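You operate a simulated robot arm through the tools that you are given. There is no shell and no other tool. Be economical: measure what you need, move in short steps, check, and stop when the job is done.

You run a simulated robot arm. Do the job below in one go: nothing can be reset, and whatever is moved stays where it is left.

JOB
Set the width dial to the black belt's tag, then wind the belt into a flat coil.
Fine: keeper arm over it to wind and off at the end; the belt stays on the platen.

Only the result counts: the job must be done as asked and must still hold three seconds after the hand-in. Knocking over, shifting, dropping, spilling or breaking anything else fails it.

ROBOT AND FRAMES
A 6-joint arm with a two-finger parallel gripper, fixed in place. Base frame: the origin is at the foot of the arm, x ahead of it, y to its left, z up; the work surface is at about z = 6. Lengths are in mm, angles in degrees, forces in N, time in s.
With the tool pointing down near the work surface it reaches from about 140 to 580 mm from the base axis. Its first joint turns from -66.0 to 66.0 degrees. Payload 2.1 kg.
The TCP is the grasp point between the finger pads, 30 mm short of the fingertips. In the tool frame z runs along the fingers and y along their closing line. Largest opening 94 mm; finger width 28, thickness 10; the body of the gripper, 50 by 96 mm, starts 55 mm behind the TCP.
Orientation is that of the tool frame in the base frame, as a unit quaternion [x, y, z, w]. With the fingers straight down and closing along the base's y, the tool's x points along the base's -x, its y along +y and its z along -z.

CONTROLS
- The arm moves only by the tool nudge_tool. Its argument "deltas" is a list of rows, each a list of 6 numbers: the shift along the tool's x, y, z in mm, then the turn, a rotation vector about the tool's x, y, z in degrees. In form: [[x, y, z, wx, wy, wz], ...]. A call has 1 to 10 rows; each row shifts and turns the commanded pose from where the row before left it, along the tool's axes as they then stand. "grip" is the finger opening in mm, from 0 to 94, set as the call begins (left out, the last holds). Rows are played at 5 a second. More than 50 mm and 8.6 degrees between two rows, or a gripper value outside its range, and nothing of the call is played. A pose out of reach is approached as far as the arm can. The call stops where the force on the tool passes 90 N (or 10 N more than at its start, if that is more) or the arm is blocked; 0.2 s more then pass. Each finger travels about 72 mm/s and halts on what it meets, pressing with about 36 N; the grip force reading is that of the motor and also rises with nothing between the fingers. The clock runs only during rows and for 0.2 s after the last one: add rows that do not move to give the fingers time. It gives the time, the measured TCP pose, the force on the tool (base axes), the opening and the grip force at its end, in the units of the frame above (readings bear some noise).
- Cameras (640 x 400 px; columns grow to the right, rows downward): "scene" is fixed at [54.6, -366.2, 498.1]; the picture's right is [0.80, -0.60, 0.00], its down [-0.25, -0.34, -0.91] and it looks along [0.54, 0.73, -0.42] (base axes); focal length 240 px, centre (320, 200). "wrist" rides on the gripper at [-37, 0, -58] in the tool frame; the picture's right is [0.00, -1.00, 0.00], its down [0.97, 0.00, -0.24] and it looks along [0.24, 0.00, 0.97] (tool axes); focal length 218 px, centre (320, 200).
- get_image(camera): a new picture of that camera. It takes no simulated time.
- pixel_to_xyz(camera, pixels): for up to 12 pixels [column, row] of the newest picture of that camera ("zoom" is the newest enlarged one), the place [x, y, z] in the base frame of the surface seen there, good to about 3 mm. It takes no simulated time.
- inspect(camera, box): a new picture of the part [left, top, right, bottom] of that camera's present view, enlarged. It takes no simulated time.
- hand_in(): hands the job in; it is judged then, once.

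Go step by step. Measure first, check grasps and placings, and put right what went wrong. The budget is 80 turns and 38 pictures, counting those below and the enlarged ones. Unless the task says otherwise, let go and move clear before handing in, and close with one line.

The tools are called after "Call:" as a command line: name --pt "numbers of a row" for each row, then --argument value for the rest, lists and objects as JSON in quotes. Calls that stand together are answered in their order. nudge_tool: Moves the arm, as the interface text tells. Its arguments: {"type":"object","properties":{"deltas":{"type":"array"},"grip":{"type":"number"}},"required":["deltas"]} The other tools are called the same way: get_image (camera) takes a picture; pixel_to_xyz (camera, pixels) gives the place of the surface under pixels of a picture; inspect (camera, box) takes an enlarged picture of a part of a camera's view; hand_in () hands the job in.

At the start:

```text
t: 0.0
tool_pos: [303.0, -84.5, 432.3]
ee_rot: [-0.001, 1.0, 0.0, 0.001]
ft_force: [-0.3, 1.0, 0.4]
finger_gap: 93.8
gripper_force: 0.0
```

scene: 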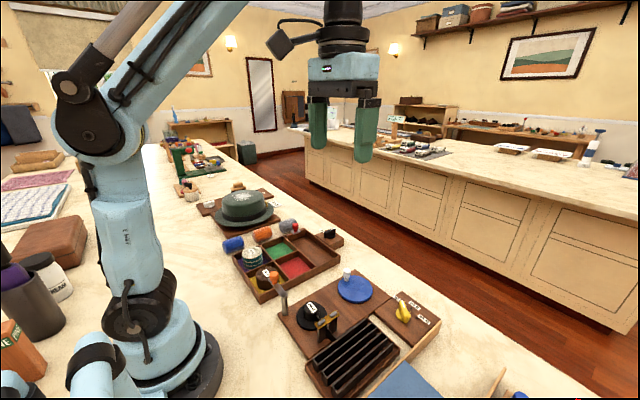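
wrist: 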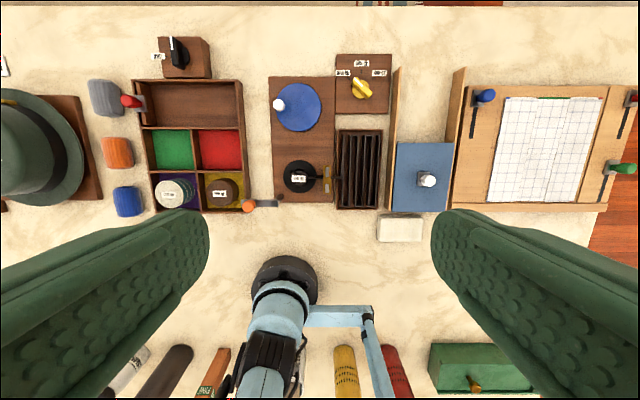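

The wrist picture shows a board with a blue disc (298,107), a black item with a tag (299,177), and a yellow dial (362,90) with three labels. I'll enlarge these.

Call:
inspect --camera "wrist" --box '[260, 45, 400, 215]'

Call:
inspect --camera "scene" --box '[220, 220, 460, 400]'

Call:
inspect --camera "wrist" --box '[80, 20, 290, 220]'

```text
2.35 times, centred on (330, 130) of wrist
```

zoom: 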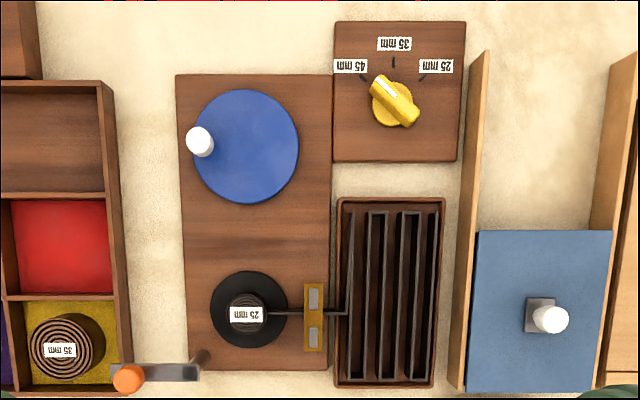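

```text
2.22 times, centred on (340, 310) of scene
```

zoom: 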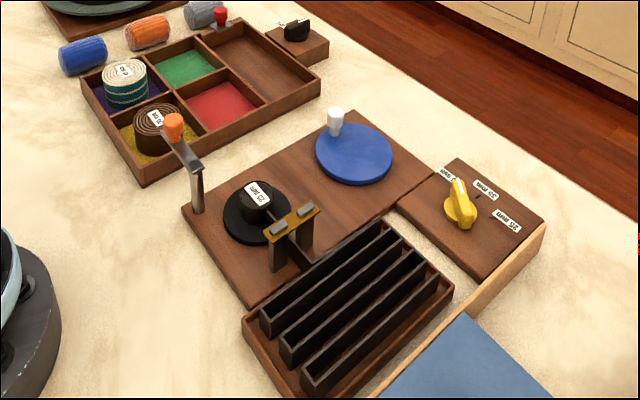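

```text
2.00 times, centred on (185, 120) of wrist
```

zoom: 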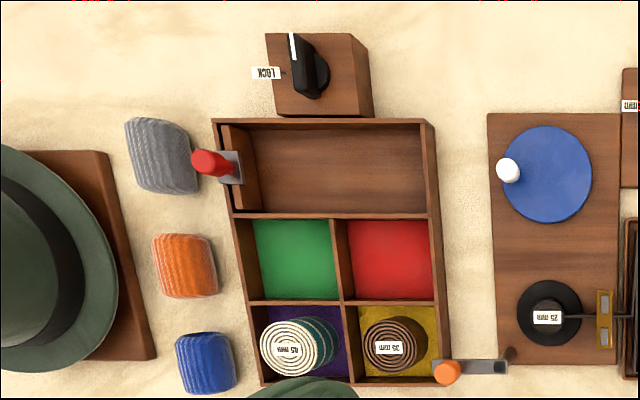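

The belt's tag reads 25 mm (the platen tag at wrist (299,177)), and the dial points near 45 mm. I'll measure the dial, crank, platen and keeper arm.

Call:
pixel_to_xyz --camera "wrist" --pixels '[[355.5, 81], [361, 89], [367, 96], [373.4, 78], [279, 105.3], [299, 107.4], [299, 177], [290, 185], [248.3, 205.7], [265, 202], [281, 197], [300, 143]]'

Call:
pixel_to_xyz --camera "scene" --pixels '[[285, 283], [282, 297], [283, 305], [292, 309], [317, 303], [346, 275], [354, 291], [401, 306], [405, 314], [398, 300], [328, 322], [344, 385]]'

Call:
inspect --camera "scene" --box '[260, 260, 360, 345]'

Call:
inspect --camera "scene" --box '[360, 270, 450, 345]'

```text
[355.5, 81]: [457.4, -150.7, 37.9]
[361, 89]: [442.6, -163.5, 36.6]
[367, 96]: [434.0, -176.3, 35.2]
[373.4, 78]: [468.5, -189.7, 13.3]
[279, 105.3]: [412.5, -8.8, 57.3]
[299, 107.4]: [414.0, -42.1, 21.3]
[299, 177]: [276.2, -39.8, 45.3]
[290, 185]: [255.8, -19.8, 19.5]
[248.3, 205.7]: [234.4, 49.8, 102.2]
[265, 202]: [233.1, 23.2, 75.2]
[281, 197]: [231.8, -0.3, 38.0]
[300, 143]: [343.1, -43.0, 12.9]
```

```text
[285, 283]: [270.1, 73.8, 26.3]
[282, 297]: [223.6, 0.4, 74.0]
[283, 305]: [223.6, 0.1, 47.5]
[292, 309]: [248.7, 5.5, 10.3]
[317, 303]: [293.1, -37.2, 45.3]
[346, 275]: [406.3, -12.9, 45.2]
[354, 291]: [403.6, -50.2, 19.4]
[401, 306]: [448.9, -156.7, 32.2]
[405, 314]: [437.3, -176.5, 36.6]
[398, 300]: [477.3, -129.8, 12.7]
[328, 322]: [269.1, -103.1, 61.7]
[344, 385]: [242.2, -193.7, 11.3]
```

```text
4.71 times, centred on (310, 302) of scene
```

zoom: 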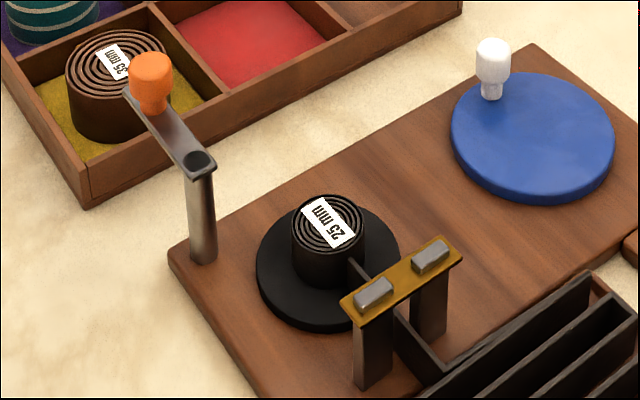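

```text
5.33 times, centred on (405, 308) of scene
```

zoom: 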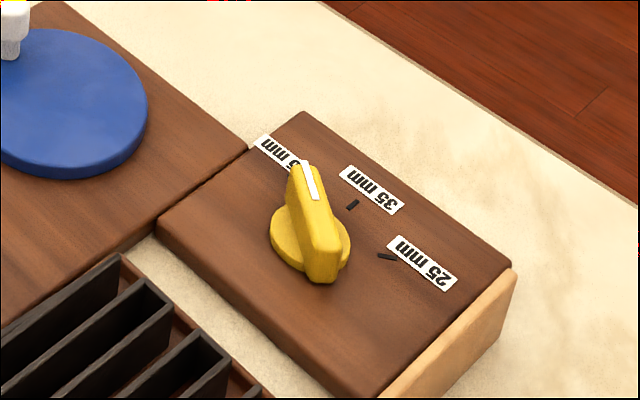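

The dial is centred at about (445.5,-163.5) with its bar at +47° and its top at z≈38. The 25 mm mark lies at about -49°. I'll move above the dial and then align the yaw.

Call:
nudge_tool --pt "-17.84 -9.88 38 0 0 0" --pt "-17.84 -9.88 38 0 0 0" --pt "-17.84 -9.88 38 0 0 0" --pt "-17.84 -9.88 38 0 0 0" --pt "-17.84 -9.88 38 0 0 0" --pt "-17.84 -9.88 38 0 0 0" --pt "-17.84 -9.88 38 0 0 0" --pt "-17.84 -9.88 38 0 0 0" --grip 40

Call:
nudge_tool --pt "0 0 0 0 0 -7.8" --pt "0 0 0 0 0 -7.8" --pt "0 0 0 0 0 -7.8" --pt "0 0 0 0 0 -7.8" --pt "0 0 0 0 0 -7.8" --pt "0 0 0 0 0 -8" --pt "0 0 0 0 0 0"

Call:
get_image --camera "wrist"

```text
t: 1.8
tool_pos: [447.3, -162.7, 130.2]
ee_rot: [0.0, 1.0, 0.0, 0.001]
ft_force: [-0.1, 0.3, 0.0]
finger_gap: 40.0
gripper_force: 0.1
```

```text
t: 3.4
tool_pos: [446.5, -163.5, 129.6]
ee_rot: [-0.4, 0.916, 0.0, 0.001]
ft_force: [-0.5, 0.1, 0.2]
finger_gap: 40.1
gripper_force: 0.1
```

```text
30 pictures are left
```

wrist: 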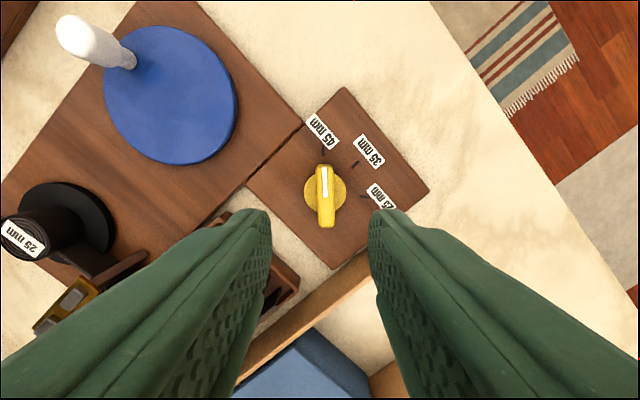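

The bar stands vertical in the picture at (326,195), so the yaw is right. I'll measure it precisely.

Call:
pixel_to_xyz --camera "wrist" --pixels '[[325, 170], [326, 195], [327, 217], [339, 195], [341, 205], [362, 197], [355, 163], [325, 153], [347, 93], [380, 160], [150, 262], [240, 380]]'

```text
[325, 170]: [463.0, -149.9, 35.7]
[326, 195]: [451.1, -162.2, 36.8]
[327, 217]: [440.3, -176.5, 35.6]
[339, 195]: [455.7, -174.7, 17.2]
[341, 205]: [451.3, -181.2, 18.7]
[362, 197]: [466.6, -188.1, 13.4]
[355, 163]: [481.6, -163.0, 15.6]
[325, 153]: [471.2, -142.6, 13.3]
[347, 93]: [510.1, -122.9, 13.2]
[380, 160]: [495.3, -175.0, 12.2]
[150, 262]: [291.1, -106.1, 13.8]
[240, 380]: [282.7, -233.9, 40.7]
```

The dial centre is at about (450,-164), so I'll correct by a couple of mm, lower the fingertips to z≈24 and close.

Call:
nudge_tool --pt "-2 -2.7 25 0 0 0" --pt "0 0 25 0 0 0" --pt "0 0 25 0 0 0" --pt "0 0 0 0 0 0"

Call:
nudge_tool --pt "0 0 0 0 0 0" --pt "0 0 0 0 0 0" --pt "0 0 0 0 0 0" --grip 6

```text
t: 4.4
tool_pos: [449.0, -161.0, 53.3]
ee_rot: [-0.399, 0.917, 0.0, 0.001]
ft_force: [-0.2, -0.5, -0.4]
finger_gap: 39.9
gripper_force: 0.1
```

```text
t: 5.2
tool_pos: [450.3, -163.1, 53.2]
ee_rot: [-0.4, 0.917, -0.002, 0.002]
ft_force: [12.6, -11.6, -4.8]
finger_gap: 16.1
gripper_force: 9.2
```

The fingers met the bar at a 16 mm gap, with about 17 N of side load. I'll shift the tool about 2.4 mm to relieve it.

Call:
nudge_tool --pt "0 -2.4 0 0 0 0" --pt "0 0 0 0 0 0" --pt "0 0 0 0 0 0"

```text
t: 6.0
tool_pos: [450.3, -164.3, 54.2]
ee_rot: [-0.399, 0.917, -0.001, 0.001]
ft_force: [9.9, -6.4, -1.2]
finger_gap: 12.9
gripper_force: 23.4
```

Call:
nudge_tool --pt "0 -1.4 0 0 0 0" --pt "0 0 0 0 0 0" --pt "0 0 0 0 0 0"

```text
t: 6.8
tool_pos: [451.1, -164.0, 54.3]
ee_rot: [-0.399, 0.917, 0.002, 0.0]
ft_force: [-6.8, 5.5, -7.5]
finger_gap: 12.6
gripper_force: 45.6
```

The grip is solid on a 12.6 mm bar centred at about (451,-164). I'll turn it clockwise by half and check.

Call:
nudge_tool --pt "0 -0.2 0 0 0 4.8" --pt "0 0 0 0 0 4.8" --pt "0 0 0 0 0 4.8" --pt "0 0 0 0 0 4.8" --pt "0 0 0 0 0 4.8" --pt "0 0 0 0 0 4.8" --pt "0 0 0 0 0 4.8" --pt "0 0 0 0 0 4.8" --pt "0 0 0 0 0 4.8" --pt "0 0 0 0 0 4.8"

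Call:
get_image --camera "wrist"

```text
t: 9.0
tool_pos: [451.8, -164.9, 54.7]
ee_rot: [0.009, 1.0, 0.001, -0.002]
ft_force: [-18.6, 21.9, 9.2]
finger_gap: 12.6
gripper_force: 45.2
```

```text
29 pictures are left
```

wrist: 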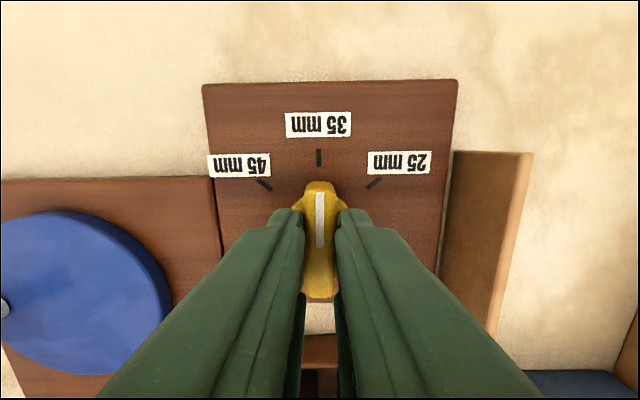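

The bar now points at 35 mm. I'll measure the ticks for the exact angle.

Call:
pixel_to_xyz --camera "wrist" --pixels '[[319, 151], [319, 165], [380, 177], [368, 188], [259, 179], [271, 190], [320, 195], [319, 245]]'

```text
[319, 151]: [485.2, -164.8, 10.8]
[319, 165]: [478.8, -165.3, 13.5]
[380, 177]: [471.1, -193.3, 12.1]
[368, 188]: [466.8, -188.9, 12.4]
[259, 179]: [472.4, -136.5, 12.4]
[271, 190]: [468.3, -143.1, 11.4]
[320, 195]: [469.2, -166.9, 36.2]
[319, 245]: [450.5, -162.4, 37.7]
```

The tick circle is centred at about (449.5,-165), with the 25 mm tick at roughly -50°. I'll turn 49° more.

Call:
nudge_tool --pt "1 0.5 0 0 0 4.9" --pt "0 0 0 0 0 4.9" --pt "0 0 0 0 0 4.9" --pt "0 0 0 0 0 4.9" --pt "0 0 0 0 0 4.9" --pt "0 0 0 0 0 4.9" --pt "0 0 0 0 0 4.9" --pt "0 0 0 0 0 4.9" --pt "0 0 0 0 0 4.9" --pt "0 0 0 0 0 4.9"

Call:
get_image --camera "wrist"

```text
t: 11.2
tool_pos: [451.6, -165.9, 52.9]
ee_rot: [0.423, 0.906, 0.0, 0.002]
ft_force: [-3.8, 4.6, -11.8]
finger_gap: 12.9
gripper_force: 45.6
```

```text
28 pictures are left
```

wrist: 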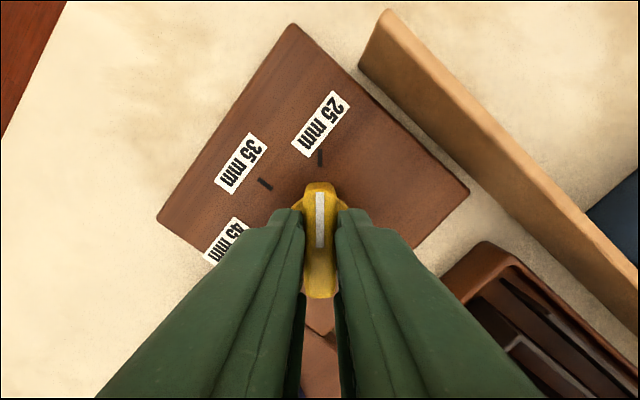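

The white line points straight at the 25 mm tick (320,160). I'll release and rise, then look at the dial again from above.

Call:
nudge_tool --pt "0 0 0 0 0 0" --pt "0 0 0 0 0 0" --pt "0 0 -40 0 0 0" --pt "0 0 -40 0 0 0" --pt "0 0 -40 0 0 0" --pt "0 0 0 0 0 0" --grip 34

Call:
inspect --camera "wrist" --box '[240, 90, 400, 190]'

```text
t: 12.6
tool_pos: [450.3, -164.3, 175.8]
ee_rot: [0.422, 0.907, 0.001, 0.002]
ft_force: [-0.2, 0.1, -0.9]
finger_gap: 33.8
gripper_force: 0.1
```

```text
4.00 times, centred on (320, 140) of wrist
```

zoom: 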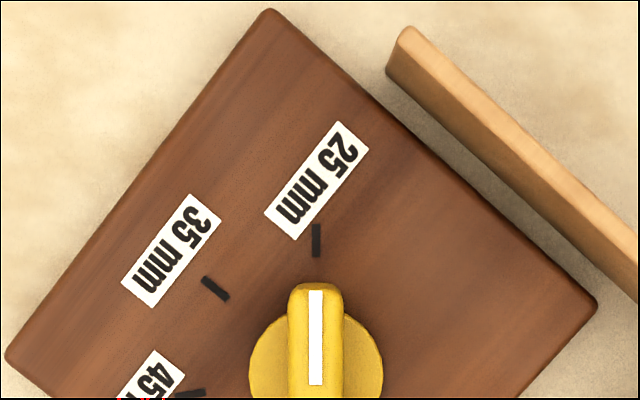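

The dial sits exactly on the 25 mm tick. Next I'll straighten the yaw, go above the platen and look at the coil and keeper arm.

Call:
nudge_tool --pt "0 0 -10 0 0 -8.3" --pt "0 0 -10 0 0 -8.3" --pt "0 0 -10 0 0 -8.3" --pt "0 0 -10 0 0 -8.3" --pt "0 0 -10 0 0 -8.3" --pt "0 0 -5 0 0 -8.5"

Call:
nudge_tool --pt "37.6 26.9 0 0 0 0" --pt "37.6 26.9 0 0 0 0" --pt "37.6 26.9 0 0 0 0" --pt "37.6 26.9 0 0 0 0" --pt "37.6 26.9 0 0 0 0" --pt "0 0 0 0 0 0" --grip 50

Call:
get_image --camera "wrist"

```text
t: 14.0
tool_pos: [450.2, -164.6, 229.7]
ee_rot: [-0.002, 1.0, 0.0, 0.001]
ft_force: [0.2, -0.3, -0.1]
finger_gap: 34.1
gripper_force: 0.1
```

```text
t: 15.4
tool_pos: [262.1, -28.9, 227.2]
ee_rot: [-0.001, 1.0, 0.001, 0.001]
ft_force: [-0.2, -0.1, -0.7]
finger_gap: 49.9
gripper_force: 0.0
```

```text
26 pictures are left
```

wrist: 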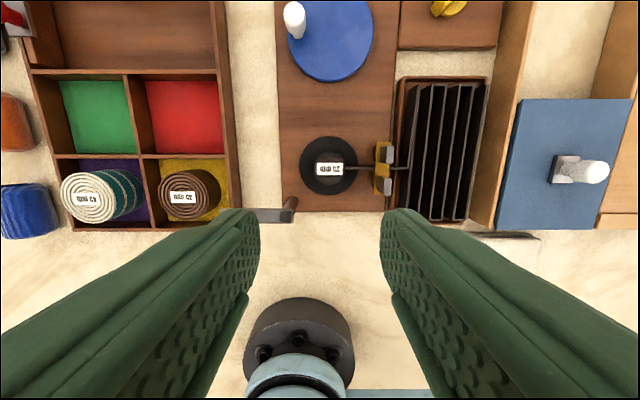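

Call:
inspect --camera "wrist" --box '[265, 120, 425, 220]'

Call:
pixel_to_xyz --camera "wrist" --pixels '[[328, 166], [300, 166], [356, 166], [328, 138], [328, 193], [346, 168], [289, 202], [265, 214], [294, 18], [330, 35], [384, 152], [384, 180]]'

Call:
inspect --camera "scene" --box '[295, 280, 375, 330]'

```text
4.00 times, centred on (345, 170) of wrist
```

zoom: 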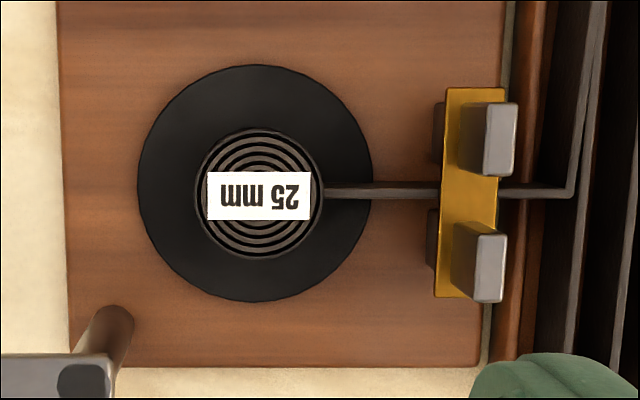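

```text
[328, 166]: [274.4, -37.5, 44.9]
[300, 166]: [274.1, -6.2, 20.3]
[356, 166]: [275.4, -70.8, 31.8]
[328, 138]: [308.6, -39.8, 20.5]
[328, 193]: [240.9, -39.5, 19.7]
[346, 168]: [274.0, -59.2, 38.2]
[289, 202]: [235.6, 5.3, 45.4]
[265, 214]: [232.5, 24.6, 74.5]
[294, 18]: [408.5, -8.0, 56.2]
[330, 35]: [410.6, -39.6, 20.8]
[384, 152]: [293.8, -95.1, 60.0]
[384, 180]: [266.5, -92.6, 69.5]
```

```text
8.00 times, centred on (335, 305) of scene
```

zoom: 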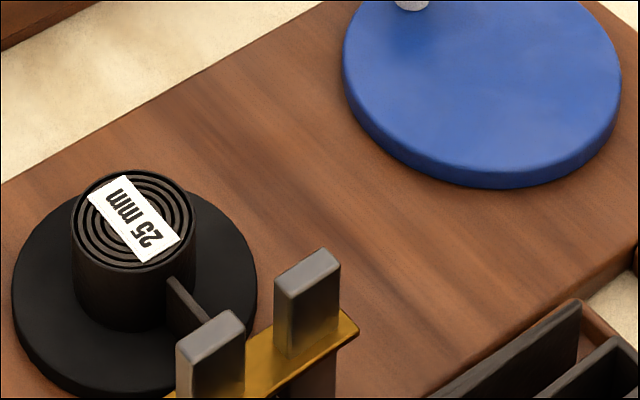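

The platen centre is (274.5,-39) with the coil top at z≈45. The keeper post is near (229,2) and its knob near (233,50). I'll go above the knob, yawing -67° for the swing.

Call:
nudge_tool --pt "15 39.5 18 0 0 0" --pt "15 39.5 18 0 0 0" --pt "0 0 0 0 0 -8.4" --pt "0 0 0 0 0 -8.4" --pt "0 0 0 0 0 -8.4" --pt "0 0 0 0 0 -8.4" --pt "0 0 0 0 0 -8.4" --pt "0 0 0 0 0 -8.4" --pt "0 0 0 0 0 -8.4" --pt "0 0 0 0 0 -8.2" --grip 60

Call:
get_image --camera "wrist"

```text
t: 17.6
tool_pos: [232.7, 46.9, 193.5]
ee_rot: [-0.553, 0.833, 0.0, 0.002]
ft_force: [0.0, -0.3, -0.8]
finger_gap: 59.8
gripper_force: 0.0
```

```text
23 pictures are left
```

wrist: 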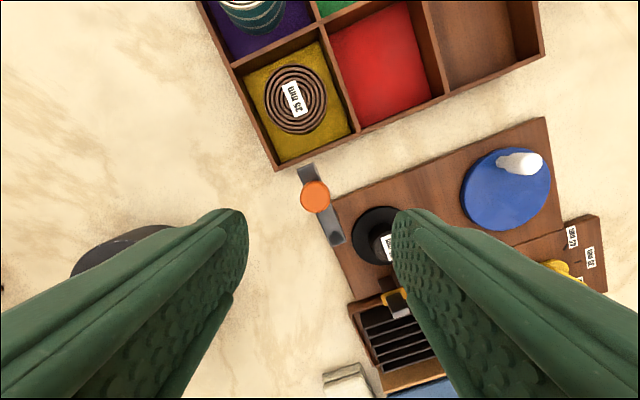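

Call:
pixel_to_xyz --camera "wrist" --pixels '[[315, 197], [315, 184], [327, 197], [304, 198], [306, 172], [333, 233], [322, 217], [340, 242], [345, 234]]'

Call:
inspect --camera "wrist" --box '[280, 150, 420, 270]'

```text
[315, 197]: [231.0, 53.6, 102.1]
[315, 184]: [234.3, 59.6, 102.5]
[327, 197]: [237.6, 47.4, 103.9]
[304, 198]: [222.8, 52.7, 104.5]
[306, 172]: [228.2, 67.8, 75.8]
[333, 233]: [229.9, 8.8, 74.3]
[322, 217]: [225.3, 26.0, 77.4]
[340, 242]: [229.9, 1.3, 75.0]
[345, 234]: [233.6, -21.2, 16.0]
```

```text
3.33 times, centred on (350, 210) of wrist
```

zoom: 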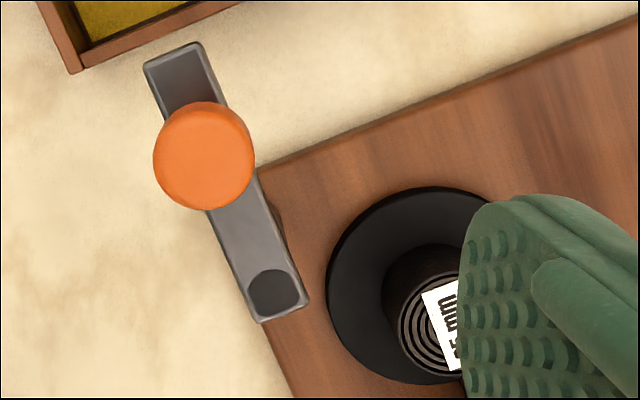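

The knob is at (230,53) with its top at z≈103, and the pivot is at about (230,5). The arm must swing 135° clockwise to point over the platen centre. I'll descend and grasp the knob.

Call:
nudge_tool --pt "-4.5 4.8 0 0 0 0" --pt "0 0 39 0 0 0" --pt "0 0 39 0 0 0" --pt "0 0 0 0 0 0"

Call:
nudge_tool --pt "0 0 0 0 0 0" --pt "0 0 0 0 0 0" --pt "0 0 0 0 0 0" --grip 15

```text
t: 18.6
tool_pos: [229.6, 52.2, 113.6]
ee_rot: [-0.552, 0.834, -0.001, 0.001]
ft_force: [-0.1, 0.3, 0.1]
finger_gap: 60.3
gripper_force: 0.0
```

```text
t: 19.4
tool_pos: [231.0, 52.0, 114.8]
ee_rot: [-0.552, 0.834, -0.001, 0.001]
ft_force: [7.3, -1.8, -8.6]
finger_gap: 21.1
gripper_force: 44.8
```

I have the knob at a 21 mm gap. I'll swing it along the arc about (230,5), 7.5° per row.

Call:
nudge_tool --pt "-2.05 -5.86 0 0 0 7.5" --pt "-2.05 -5.86 0 0 0 7.5" --pt "-2.05 -5.86 0 0 0 7.5"

```text
t: 20.2
tool_pos: [247.8, 49.9, 115.0]
ee_rot: [-0.377, 0.926, -0.001, 0.0]
ft_force: [1.1, -7.3, -24.3]
finger_gap: 21.2
gripper_force: 45.3
```

It tracks the arc well, so I'll continue.

Call:
nudge_tool --pt "-2.05 -5.86 0.5 0 0 7.5" --pt "-2.05 -5.86 0.3 0 0 7.5" --pt "-2.05 -5.86 0 0 0 7.5" --pt "-2.05 -5.86 0 0 0 7.5" --pt "-2.05 -5.86 0 0 0 7.5" --pt "-2.05 -5.86 0 0 0 7.5" --pt "-2.05 -5.86 0 0 0 7.5"

Call:
nudge_tool --pt "-2.05 -5.86 0 0 0 7.5" --pt "-2.05 -5.86 0 0 0 7.5" --pt "-2.05 -5.86 0 0 0 7.5" --pt "-2.05 -5.86 0 0 0 7.5" --pt "-2.05 -5.86 0 0 0 7.5" --pt "-2.05 -5.86 0 0 0 7.5"

```text
t: 21.8
tool_pos: [275.6, 18.7, 113.4]
ee_rot: [0.071, 0.998, 0.0, 0.001]
ft_force: [-6.8, -1.9, -3.5]
finger_gap: 20.9
gripper_force: 44.8
```

```text
t: 23.2
tool_pos: [270.9, -16.8, 112.6]
ee_rot: [0.447, 0.895, 0.001, 0.002]
ft_force: [16.0, -5.1, -17.9]
finger_gap: 21.4
gripper_force: 45.0
```

Call:
nudge_tool --pt "-2.05 -5.86 0 0 0 7.5" --pt "-2.05 -5.86 0 0 0 7.5" --pt "0 0 0 0 0 0"

Call:
get_image --camera "scene"

Call:
get_image --camera "wrist"

```text
t: 24.0
tool_pos: [262.7, -28.2, 115.5]
ee_rot: [0.56, 0.829, 0.0, 0.002]
ft_force: [16.1, -15.7, -19.7]
finger_gap: 21.1
gripper_force: 44.7
```

```text
21 pictures are left
```

scene: 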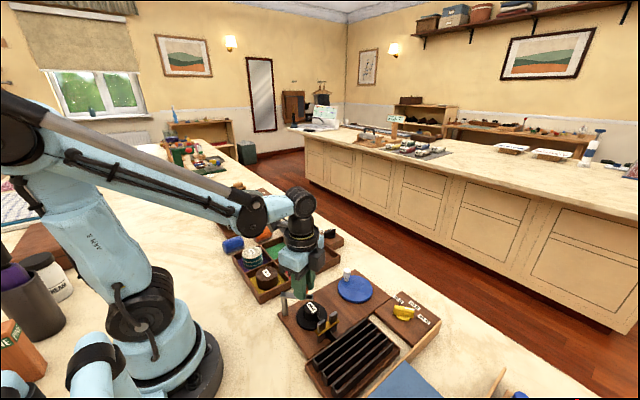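

```text
20 pictures are left
```

wrist: 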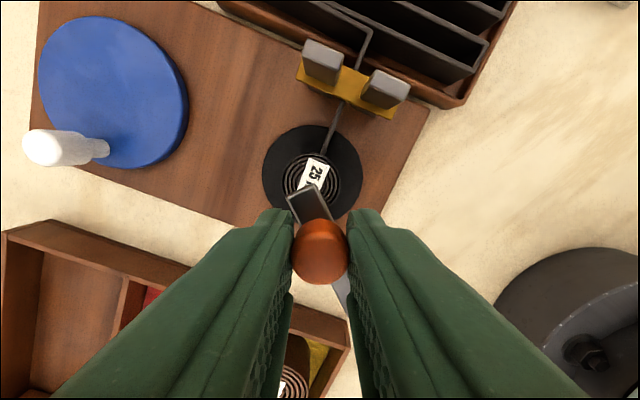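

The arm tip at (318,205) overlies the coil, and the knob is at -45° from the pivot as planned. I'll release, rise and verify.

Call:
nudge_tool --pt "0 0 0 0 0 0" --pt "0 0 0 0 0 0" --pt "0 0 -40 0 0 0" --pt "0 0 -40 0 0 0" --pt "0 0 -20 0 0 0" --pt "0 0 0 0 0 0" --grip 60

Call:
get_image --camera "wrist"

```text
t: 25.4
tool_pos: [262.2, -27.2, 215.4]
ee_rot: [0.559, 0.829, 0.0, 0.0]
ft_force: [-0.4, -0.4, 0.9]
finger_gap: 60.1
gripper_force: 0.1
```

```text
19 pictures are left
```

wrist: 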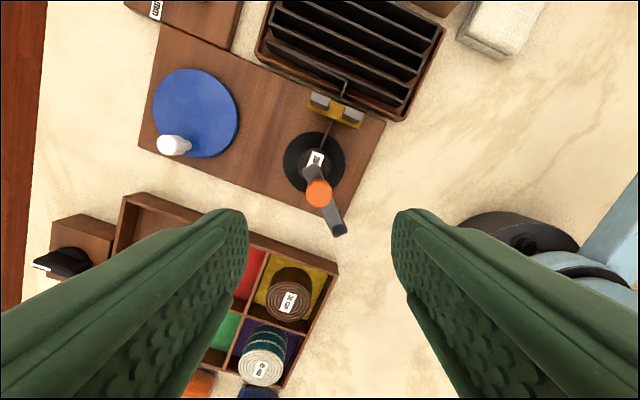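

The keeper arm is over the coil. Next is the crank handle, so I'll straighten the yaw and move above it.

Call:
nudge_tool --pt "0 0 0 0 0 -8.5" --pt "0 0 0 0 0 -8.5" --pt "0 0 0 0 0 -8.5" --pt "0 0 0 0 0 -8.5" --pt "0 0 0 0 0 -8.5" --pt "0 0 0 0 0 -8.5" --pt "0 0 0 0 0 -8.5" --pt "0 0 0 0 0 -8.4"

Call:
nudge_tool --pt "-36 4.8 16 0 0 0" --pt "-36 4.8 16 0 0 0" --pt "-36 4.8 16 0 0 0" --pt "-36 4.8 16 0 0 0" --pt "0 0 0 0 0 0"

Call:
get_image --camera "wrist"

```text
t: 27.2
tool_pos: [263.3, -27.5, 215.8]
ee_rot: [-0.002, 1.0, 0.0, 0.001]
ft_force: [-0.6, 0.5, -0.3]
finger_gap: 59.9
gripper_force: 0.1
```

```text
t: 28.4
tool_pos: [408.1, -9.6, 148.9]
ee_rot: [0.0, 1.0, 0.0, 0.001]
ft_force: [-0.7, 0.6, 0.4]
finger_gap: 59.9
gripper_force: 0.0
```

```text
18 pictures are left
```

wrist: 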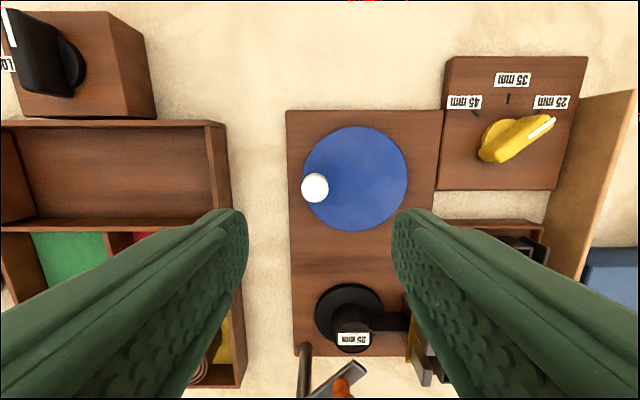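

Call:
pixel_to_xyz --camera "wrist" --pixels '[[315, 187], [302, 188], [328, 188], [315, 200], [357, 128], [356, 230], [408, 178], [356, 179]]'

Call:
inspect --camera "wrist" --box '[280, 100, 440, 360]'

```text
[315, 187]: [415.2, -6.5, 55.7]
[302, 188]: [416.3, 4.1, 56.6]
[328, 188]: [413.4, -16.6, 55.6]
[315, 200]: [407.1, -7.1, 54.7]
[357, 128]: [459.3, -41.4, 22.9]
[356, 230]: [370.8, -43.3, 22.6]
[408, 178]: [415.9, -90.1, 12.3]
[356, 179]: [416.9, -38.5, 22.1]
```

```text
1.54 times, centred on (360, 230) of wrist
```

zoom: 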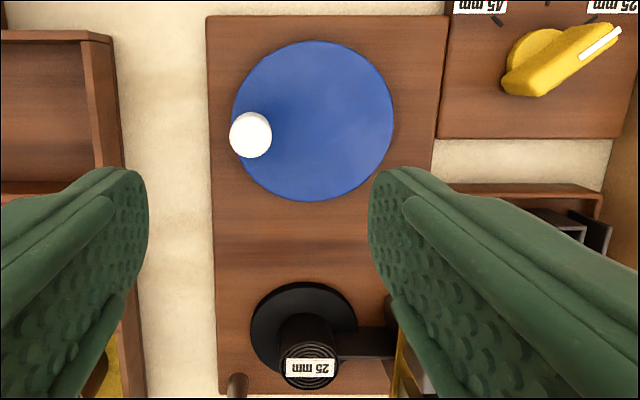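

The disc is centred at about (414.5,-41.5) with a radius of 44. The handle is at (413.5,-6.5), giving a crank radius of about 35. I'll descend onto the handle and grip it.

Call:
nudge_tool --pt "-5.4 3.1 27 0 0 0" --pt "0 0 30 0 0 0" --pt "0 0 30 0 0 0" --pt "0 0 0 0 0 0" --grip 46

Call:
nudge_tool --pt "0 0 0 0 0 0" --pt "0 0 0 0 0 0" --pt "0 0 0 0 0 0" --grip 14

```text
t: 29.4
tool_pos: [415.9, -6.8, 62.2]
ee_rot: [0.0, 1.0, 0.0, 0.001]
ft_force: [-0.4, -0.1, -0.3]
finger_gap: 45.9
gripper_force: 0.0
```

```text
t: 30.2
tool_pos: [414.3, -6.3, 61.4]
ee_rot: [0.001, 1.0, 0.0, 0.001]
ft_force: [0.6, -5.2, -8.8]
finger_gap: 19.5
gripper_force: 45.1
```

I have the handle at a 19.5 mm gap. I'll test 60° clockwise and look at the coil.

Call:
nudge_tool --pt "-9.06 -1.19 0 0 0 0" --pt "-8.44 -3.5 0 0 0 0" --pt "-7.25 -5.56 0 0 0 0" --pt "-5.56 -7.25 0 0 0 0" --pt "0 0 0 0 0 0"

Call:
inspect --camera "scene" --box '[270, 250, 430, 400]'

```text
t: 31.4
tool_pos: [442.1, -21.6, 63.1]
ee_rot: [0.0, 1.0, 0.0, 0.001]
ft_force: [0.4, -0.9, 0.1]
finger_gap: 14.0
gripper_force: 0.1
```

```text
2.67 times, centred on (350, 325) of scene
```

zoom: 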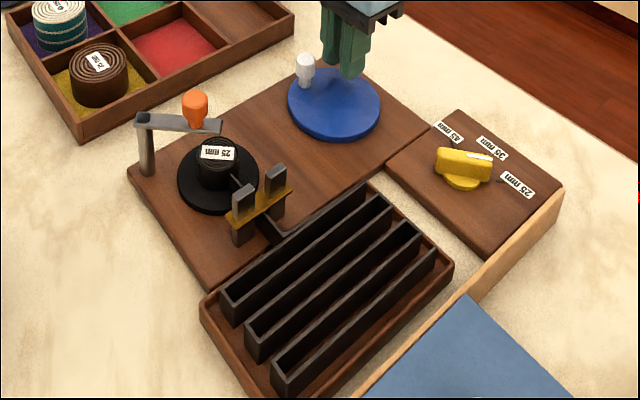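

The handle slipped out of the grip (gap 14) part-way. Its position and tag have changed, so the platen did turn. I'll rise and look, then push the handle around with closed fingers instead.

Call:
nudge_tool --pt "0 0 -45 0 0 0" --pt "0 0 -45 0 0 0" --pt "30 -10 -30 0 0 0" --pt "40 -10 -20 0 0 0" --pt "0 0 0 0 0 0" --grip 0

Call:
get_image --camera "wrist"

```text
t: 32.6
tool_pos: [373.8, -46.0, 204.1]
ee_rot: [0.0, 1.0, 0.0, 0.0]
ft_force: [0.4, -0.8, -0.5]
finger_gap: 0.0
gripper_force: 33.1
```

```text
15 pictures are left
```

wrist: 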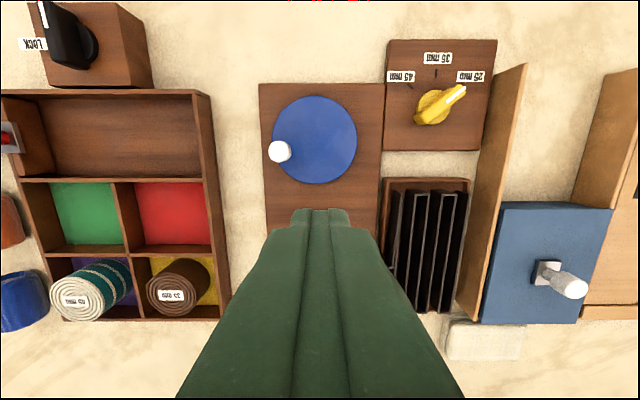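

Call:
pixel_to_xyz --camera "wrist" --pixels '[[279, 151], [269, 153], [289, 153], [314, 140], [314, 96], [312, 185], [357, 140], [270, 140]]'

Call:
inspect --camera "scene" --box '[295, 280, 375, 330]'

```text
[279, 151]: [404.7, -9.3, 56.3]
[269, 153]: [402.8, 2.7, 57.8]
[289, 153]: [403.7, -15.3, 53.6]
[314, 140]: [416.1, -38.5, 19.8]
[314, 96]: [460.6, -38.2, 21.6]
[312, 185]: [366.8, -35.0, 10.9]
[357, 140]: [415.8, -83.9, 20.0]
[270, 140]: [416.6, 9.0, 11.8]
```

```text
8.00 times, centred on (335, 305) of scene
```

zoom: 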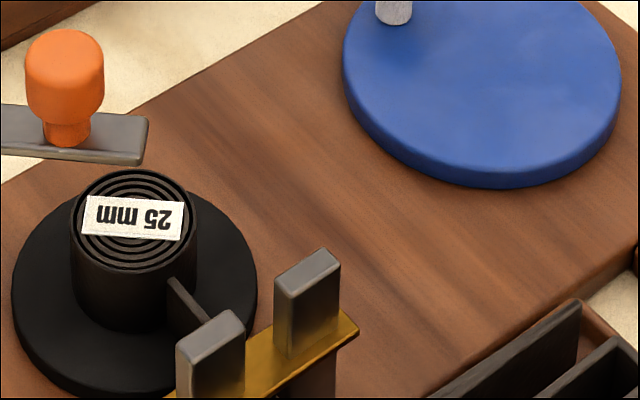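

The handle is now at (404.5,-8), slightly counterclockwise of before. The coil turned counterclockwise and looks a touch bigger, so counterclockwise winds. I'll put the closed fingers behind the handle at (430.6,-9) and push counterclockwise.

Call:
nudge_tool --pt "-28.4 18.5 20 0 0 0" --pt "-28.4 18.5 20 0 0 0" --pt "0 0 35 0 0 0" --pt "0 0 35 0 0 0" --pt "0 0 34 0 0 0" --pt "0 0 0 0 0 0" --grip 0

Call:
nudge_tool --pt "10.32 3.15 0 0 0 0" --pt "10.79 -0.19 0 0 0 0" --pt "10.2 -3.51 0 0 0 0" --pt "8.62 -6.49 0 0 0 0" --pt "0 0 0 0 0 0"

Call:
inspect --camera "scene" --box '[280, 250, 400, 380]'

```text
t: 34.0
tool_pos: [429.8, -8.6, 60.1]
ee_rot: [-0.001, 1.0, 0.0, 0.0]
ft_force: [0.1, -0.6, 0.5]
finger_gap: 0.0
gripper_force: 32.8
```

```text
t: 35.2
tool_pos: [390.1, -13.8, 60.1]
ee_rot: [0.0, 1.0, -0.001, 0.001]
ft_force: [-1.0, 0.5, -0.8]
finger_gap: 0.0
gripper_force: 32.6
```

```text
3.08 times, centred on (340, 315) of scene
```

zoom: 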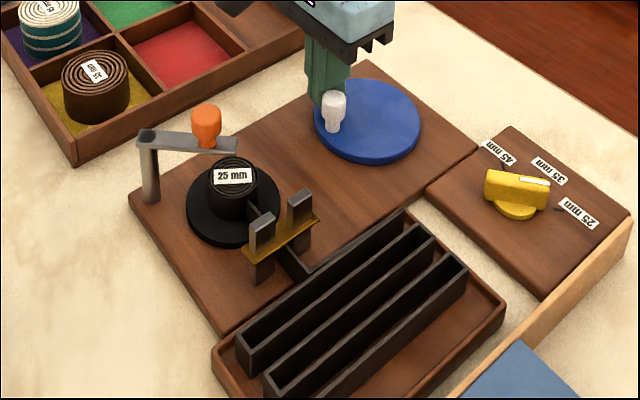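

The handle is pushed smoothly: it moved counterclockwise, and the tag turned and the coil is winding. I'll push a full turn now.

Call:
nudge_tool --pt "9.35 -19.16 0 0 0 0" --pt "-3.7 -21.0 0 0 0 0" --pt "-15.34 -14.81 0 0 0 0" --pt "-21.11 -2.97 0 0 0 0" --pt "-18.82 10.01 0 0 0 0" --pt "-9.35 19.16 0 0 0 0" --pt "3.7 21.0 0 0 0 0" --pt "15.34 14.81 0 0 0 0" --pt "21.11 2.97 0 0 0 0" --pt "18.82 -10.01 0 0 0 0"

Call:
inspect --camera "scene" --box '[280, 250, 400, 380]'

```text
t: 37.4
tool_pos: [391.1, -13.9, 59.5]
ee_rot: [0.0, 1.0, 0.001, 0.001]
ft_force: [0.0, -0.3, 1.2]
finger_gap: 0.0
gripper_force: 33.3
```

```text
3.08 times, centred on (340, 315) of scene
```

zoom: 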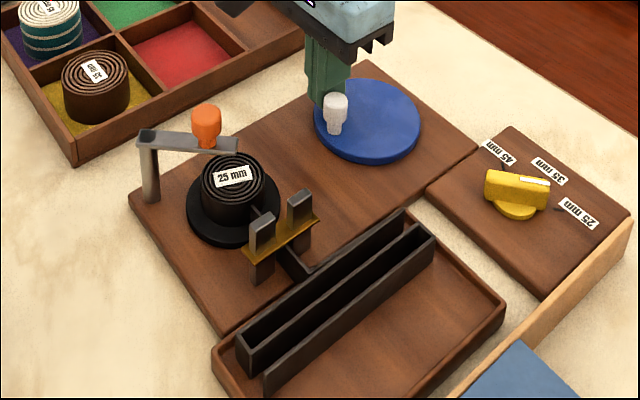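

The coil grew and the belt folds fell from six to about three. One more full turn.

Call:
nudge_tool --pt "9.35 -19.16 0 0 0 0" --pt "-3.7 -21.0 0 0 0 0" --pt "-15.34 -14.81 0 0 0 0" --pt "-21.11 -2.97 0 0 0 0" --pt "-18.82 10.01 0 0 0 0" --pt "-9.35 19.16 0 0 0 0" --pt "3.7 21.0 0 0 0 0" --pt "15.34 14.81 0 0 0 0" --pt "21.11 2.97 0 0 0 0" --pt "18.82 -10.01 0 0 0 0"

Call:
inspect --camera "scene" --box '[280, 250, 400, 380]'

```text
t: 39.6
tool_pos: [390.6, -13.0, 57.6]
ee_rot: [-0.001, 1.0, 0.0, 0.001]
ft_force: [-1.0, 0.1, 0.5]
finger_gap: 0.1
gripper_force: 33.1
```

```text
3.08 times, centred on (340, 315) of scene
```

zoom: 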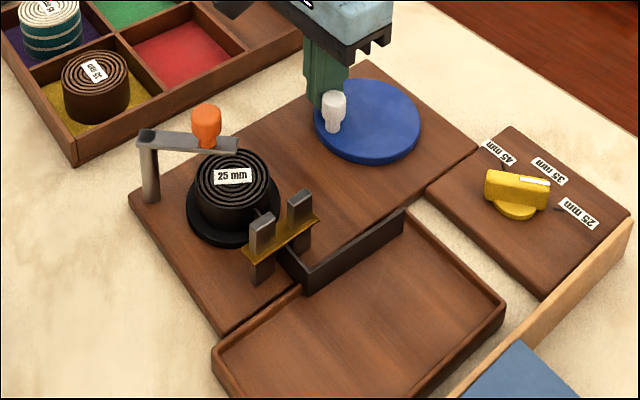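

About half a fold plus the lead-in is left. I'll push half a turn.

Call:
nudge_tool --pt "9.35 -19.16 -1 0 0 0" --pt "-3.7 -21.0 0 0 0 0" --pt "-15.34 -14.81 0 0 0 0" --pt "-21.11 -2.97 0 0 0 0" --pt "-18.82 10.01 0 0 0 0" --pt "0 0 0 0 0 0"

Call:
inspect --camera "scene" --box '[280, 250, 400, 380]'

```text
t: 41.0
tool_pos: [440.5, -61.4, 60.0]
ee_rot: [0.0, 1.0, 0.0, 0.001]
ft_force: [0.2, -0.6, -0.4]
finger_gap: 0.1
gripper_force: 32.9
```

```text
3.08 times, centred on (340, 315) of scene
```

zoom: 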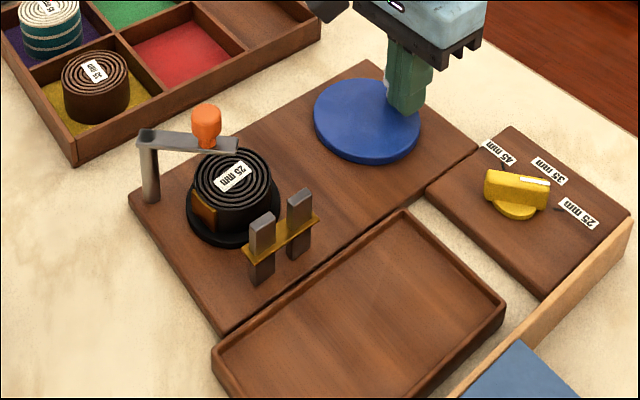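

The belt is fully wound; its gold tip sits on the coil and the box is empty. I'll rise straight off the crank and return above the keeper knob with yaw +67°.

Call:
nudge_tool --pt "0 0 -40 0 0 0" --pt "0 0 -40 0 0 0" --pt "0 0 -40 0 0 0" --pt "0 0 -15 0 0 0" --pt "44.4 8.2 0 0 0 0" --pt "44.4 8.2 0 0 0 0" --pt "44.4 8.2 0 0 0 0" --pt "44.3 8.3 0 0 0 0" --pt "0 0 0 0 0 0" --grip 0

Call:
nudge_tool --pt "0 0 0 0 0 8.5" --pt "0 0 0 0 0 8.5" --pt "0 0 0 0 0 8.5" --pt "0 0 0 0 0 8.5" --pt "0 0 0 0 0 8.5" --pt "0 0 0 0 0 8.5" --pt "0 0 0 0 0 8.5" --pt "0 0 0 0 0 8.5" --pt "0 0 0 0 0 0" --grip 60

Call:
get_image --camera "wrist"

```text
t: 43.0
tool_pos: [262.3, -27.2, 193.0]
ee_rot: [0.001, 1.0, 0.0, 0.002]
ft_force: [0.7, 0.2, -0.7]
finger_gap: 0.1
gripper_force: 33.0
```

```text
t: 45.0
tool_pos: [260.7, -29.5, 194.4]
ee_rot: [0.56, 0.829, 0.001, 0.0]
ft_force: [-0.2, 0.4, -0.6]
finger_gap: 60.4
gripper_force: 0.0
```

```text
9 pictures are left
```

wrist: 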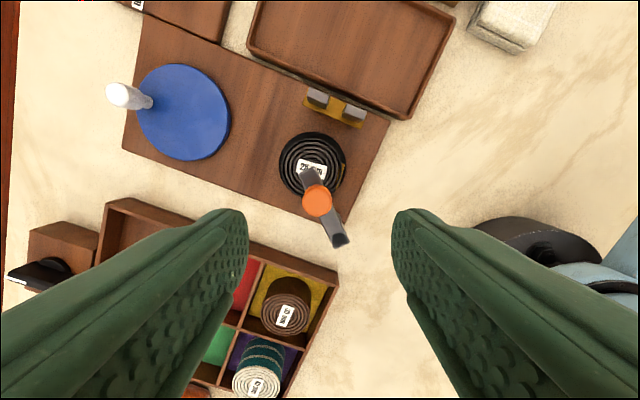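

The knob at (317,200) is centred between the fingers, so I'll descend and grip.

Call:
nudge_tool --pt "0 0 39 0 0 0" --pt "0 0 40 0 0 0" --pt "0 0 0 0 0 0"

Call:
nudge_tool --pt "0 0 0 0 0 0" --pt "0 0 0 0 0 0" --pt "0 0 0 0 0 0" --grip 15

```text
t: 45.8
tool_pos: [258.4, -30.2, 116.5]
ee_rot: [0.559, 0.829, 0.001, 0.001]
ft_force: [0.3, -1.2, 1.1]
finger_gap: 59.9
gripper_force: 0.1
```

```text
t: 46.6
tool_pos: [261.0, -28.7, 116.8]
ee_rot: [0.56, 0.829, 0.002, 0.002]
ft_force: [18.9, 3.3, 0.9]
finger_gap: 25.2
gripper_force: 9.0
```

One finger touched first, so I'll shift about 2 mm along tool y to centre.

Call:
nudge_tool --pt "0 2.2 0 0 0 0" --pt "0 0 0 0 0 0" --pt "0 0 0 0 0 0"

```text
t: 47.4
tool_pos: [262.5, -28.0, 116.5]
ee_rot: [0.56, 0.829, 0.001, 0.0]
ft_force: [11.4, 4.1, 3.1]
finger_gap: 21.4
gripper_force: 44.8
```

Gripped at 21 mm. I'll swing the keeper back counterclockwise by 135°.

Call:
nudge_tool --pt "2.8 5.54 0 0 0 -7.5" --pt "2.8 5.54 0 0 0 -7.5" --pt "2.8 5.54 0 0 0 -7.5" --pt "2.8 5.54 0 0 0 -7.5"

```text
t: 48.4
tool_pos: [274.4, -5.8, 116.2]
ee_rot: [0.325, 0.946, 0.0, 0.0]
ft_force: [-8.4, -1.2, 15.2]
finger_gap: 20.9
gripper_force: 44.8
```

Call:
nudge_tool --pt "2.8 5.54 0 0 0 -7.5" --pt "2.8 5.54 0 0 0 -7.5" --pt "2.8 5.54 0 0 0 -7.5" --pt "2.8 5.54 0 0 0 -7.5" --pt "2.8 5.54 0 0 0 -7.5" --pt "2.8 5.54 0 0 0 -7.5" --pt "2.8 5.54 0 0 0 -7.5"

Call:
nudge_tool --pt "2.8 5.54 0 0 0 -7.5" --pt "2.8 5.54 0 0 0 -7.5" --pt "2.8 5.54 0 0 0 -7.5" --pt "2.8 5.54 0 0 0 -7.5" --pt "2.8 5.54 0 0 0 -7.5" --pt "2.8 5.54 0 0 0 -7.5" --pt "2.8 5.54 0 0 0 -7.5" --pt "0 0 0 0 0 0"

```text
t: 50.0
tool_pos: [267.0, 33.8, 115.3]
ee_rot: [-0.127, 0.992, -0.002, 0.0]
ft_force: [-19.0, -18.7, 9.3]
finger_gap: 21.0
gripper_force: 45.0
```

```text
t: 51.8
tool_pos: [231.2, 53.3, 115.2]
ee_rot: [-0.553, 0.833, -0.004, 0.0]
ft_force: [5.7, -25.5, 0.4]
finger_gap: 21.2
gripper_force: 45.1
```

The knob is back at (231,53), where it began. I'll release, rise clear and check everything.

Call:
nudge_tool --pt "0 0 0 0 0 0" --pt "0 0 0 0 0 0" --pt "0 0 -40 0 0 0" --pt "0 0 -40 0 0 0" --pt "0 0 -40 0 0 0" --pt "0 0 -40 0 0 0" --pt "0 0 0 0 0 0" --grip 50

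Call:
get_image --camera "wrist"

Call:
inspect --camera "scene" --box '[260, 240, 450, 390]'

```text
t: 53.4
tool_pos: [231.5, 52.4, 275.7]
ee_rot: [-0.552, 0.834, 0.0, 0.001]
ft_force: [-0.6, -0.8, -0.4]
finger_gap: 49.8
gripper_force: 0.0
```

```text
8 pictures are left
```

wrist: 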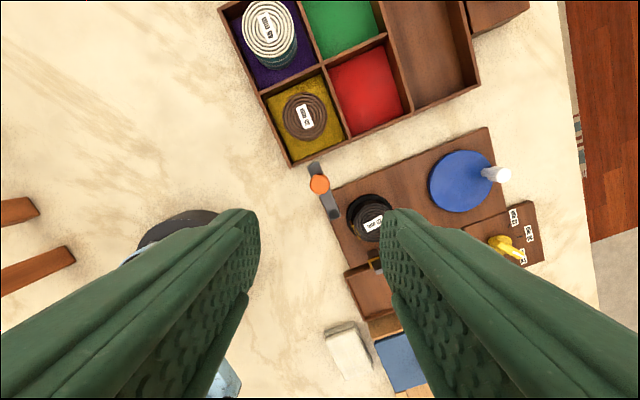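

```text
2.67 times, centred on (355, 315) of scene
```

zoom: 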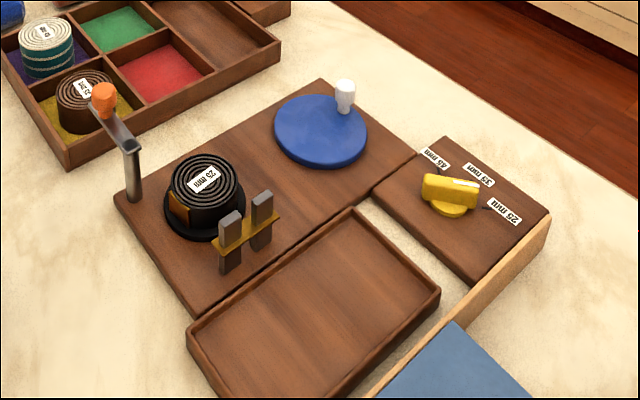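

The coil is flat and complete on the platen, the belt box is empty, and the keeper arm is swung off. The dial still points to 25 mm, and the gripper is open and clear at z≈276. I'll hand in.

Call:
hand_in

```text
The job is handed in.
```

The job is handed in: the dial is at 25 mm, the black belt is wound into a flat coil on the platen, and the keeper arm is back off.
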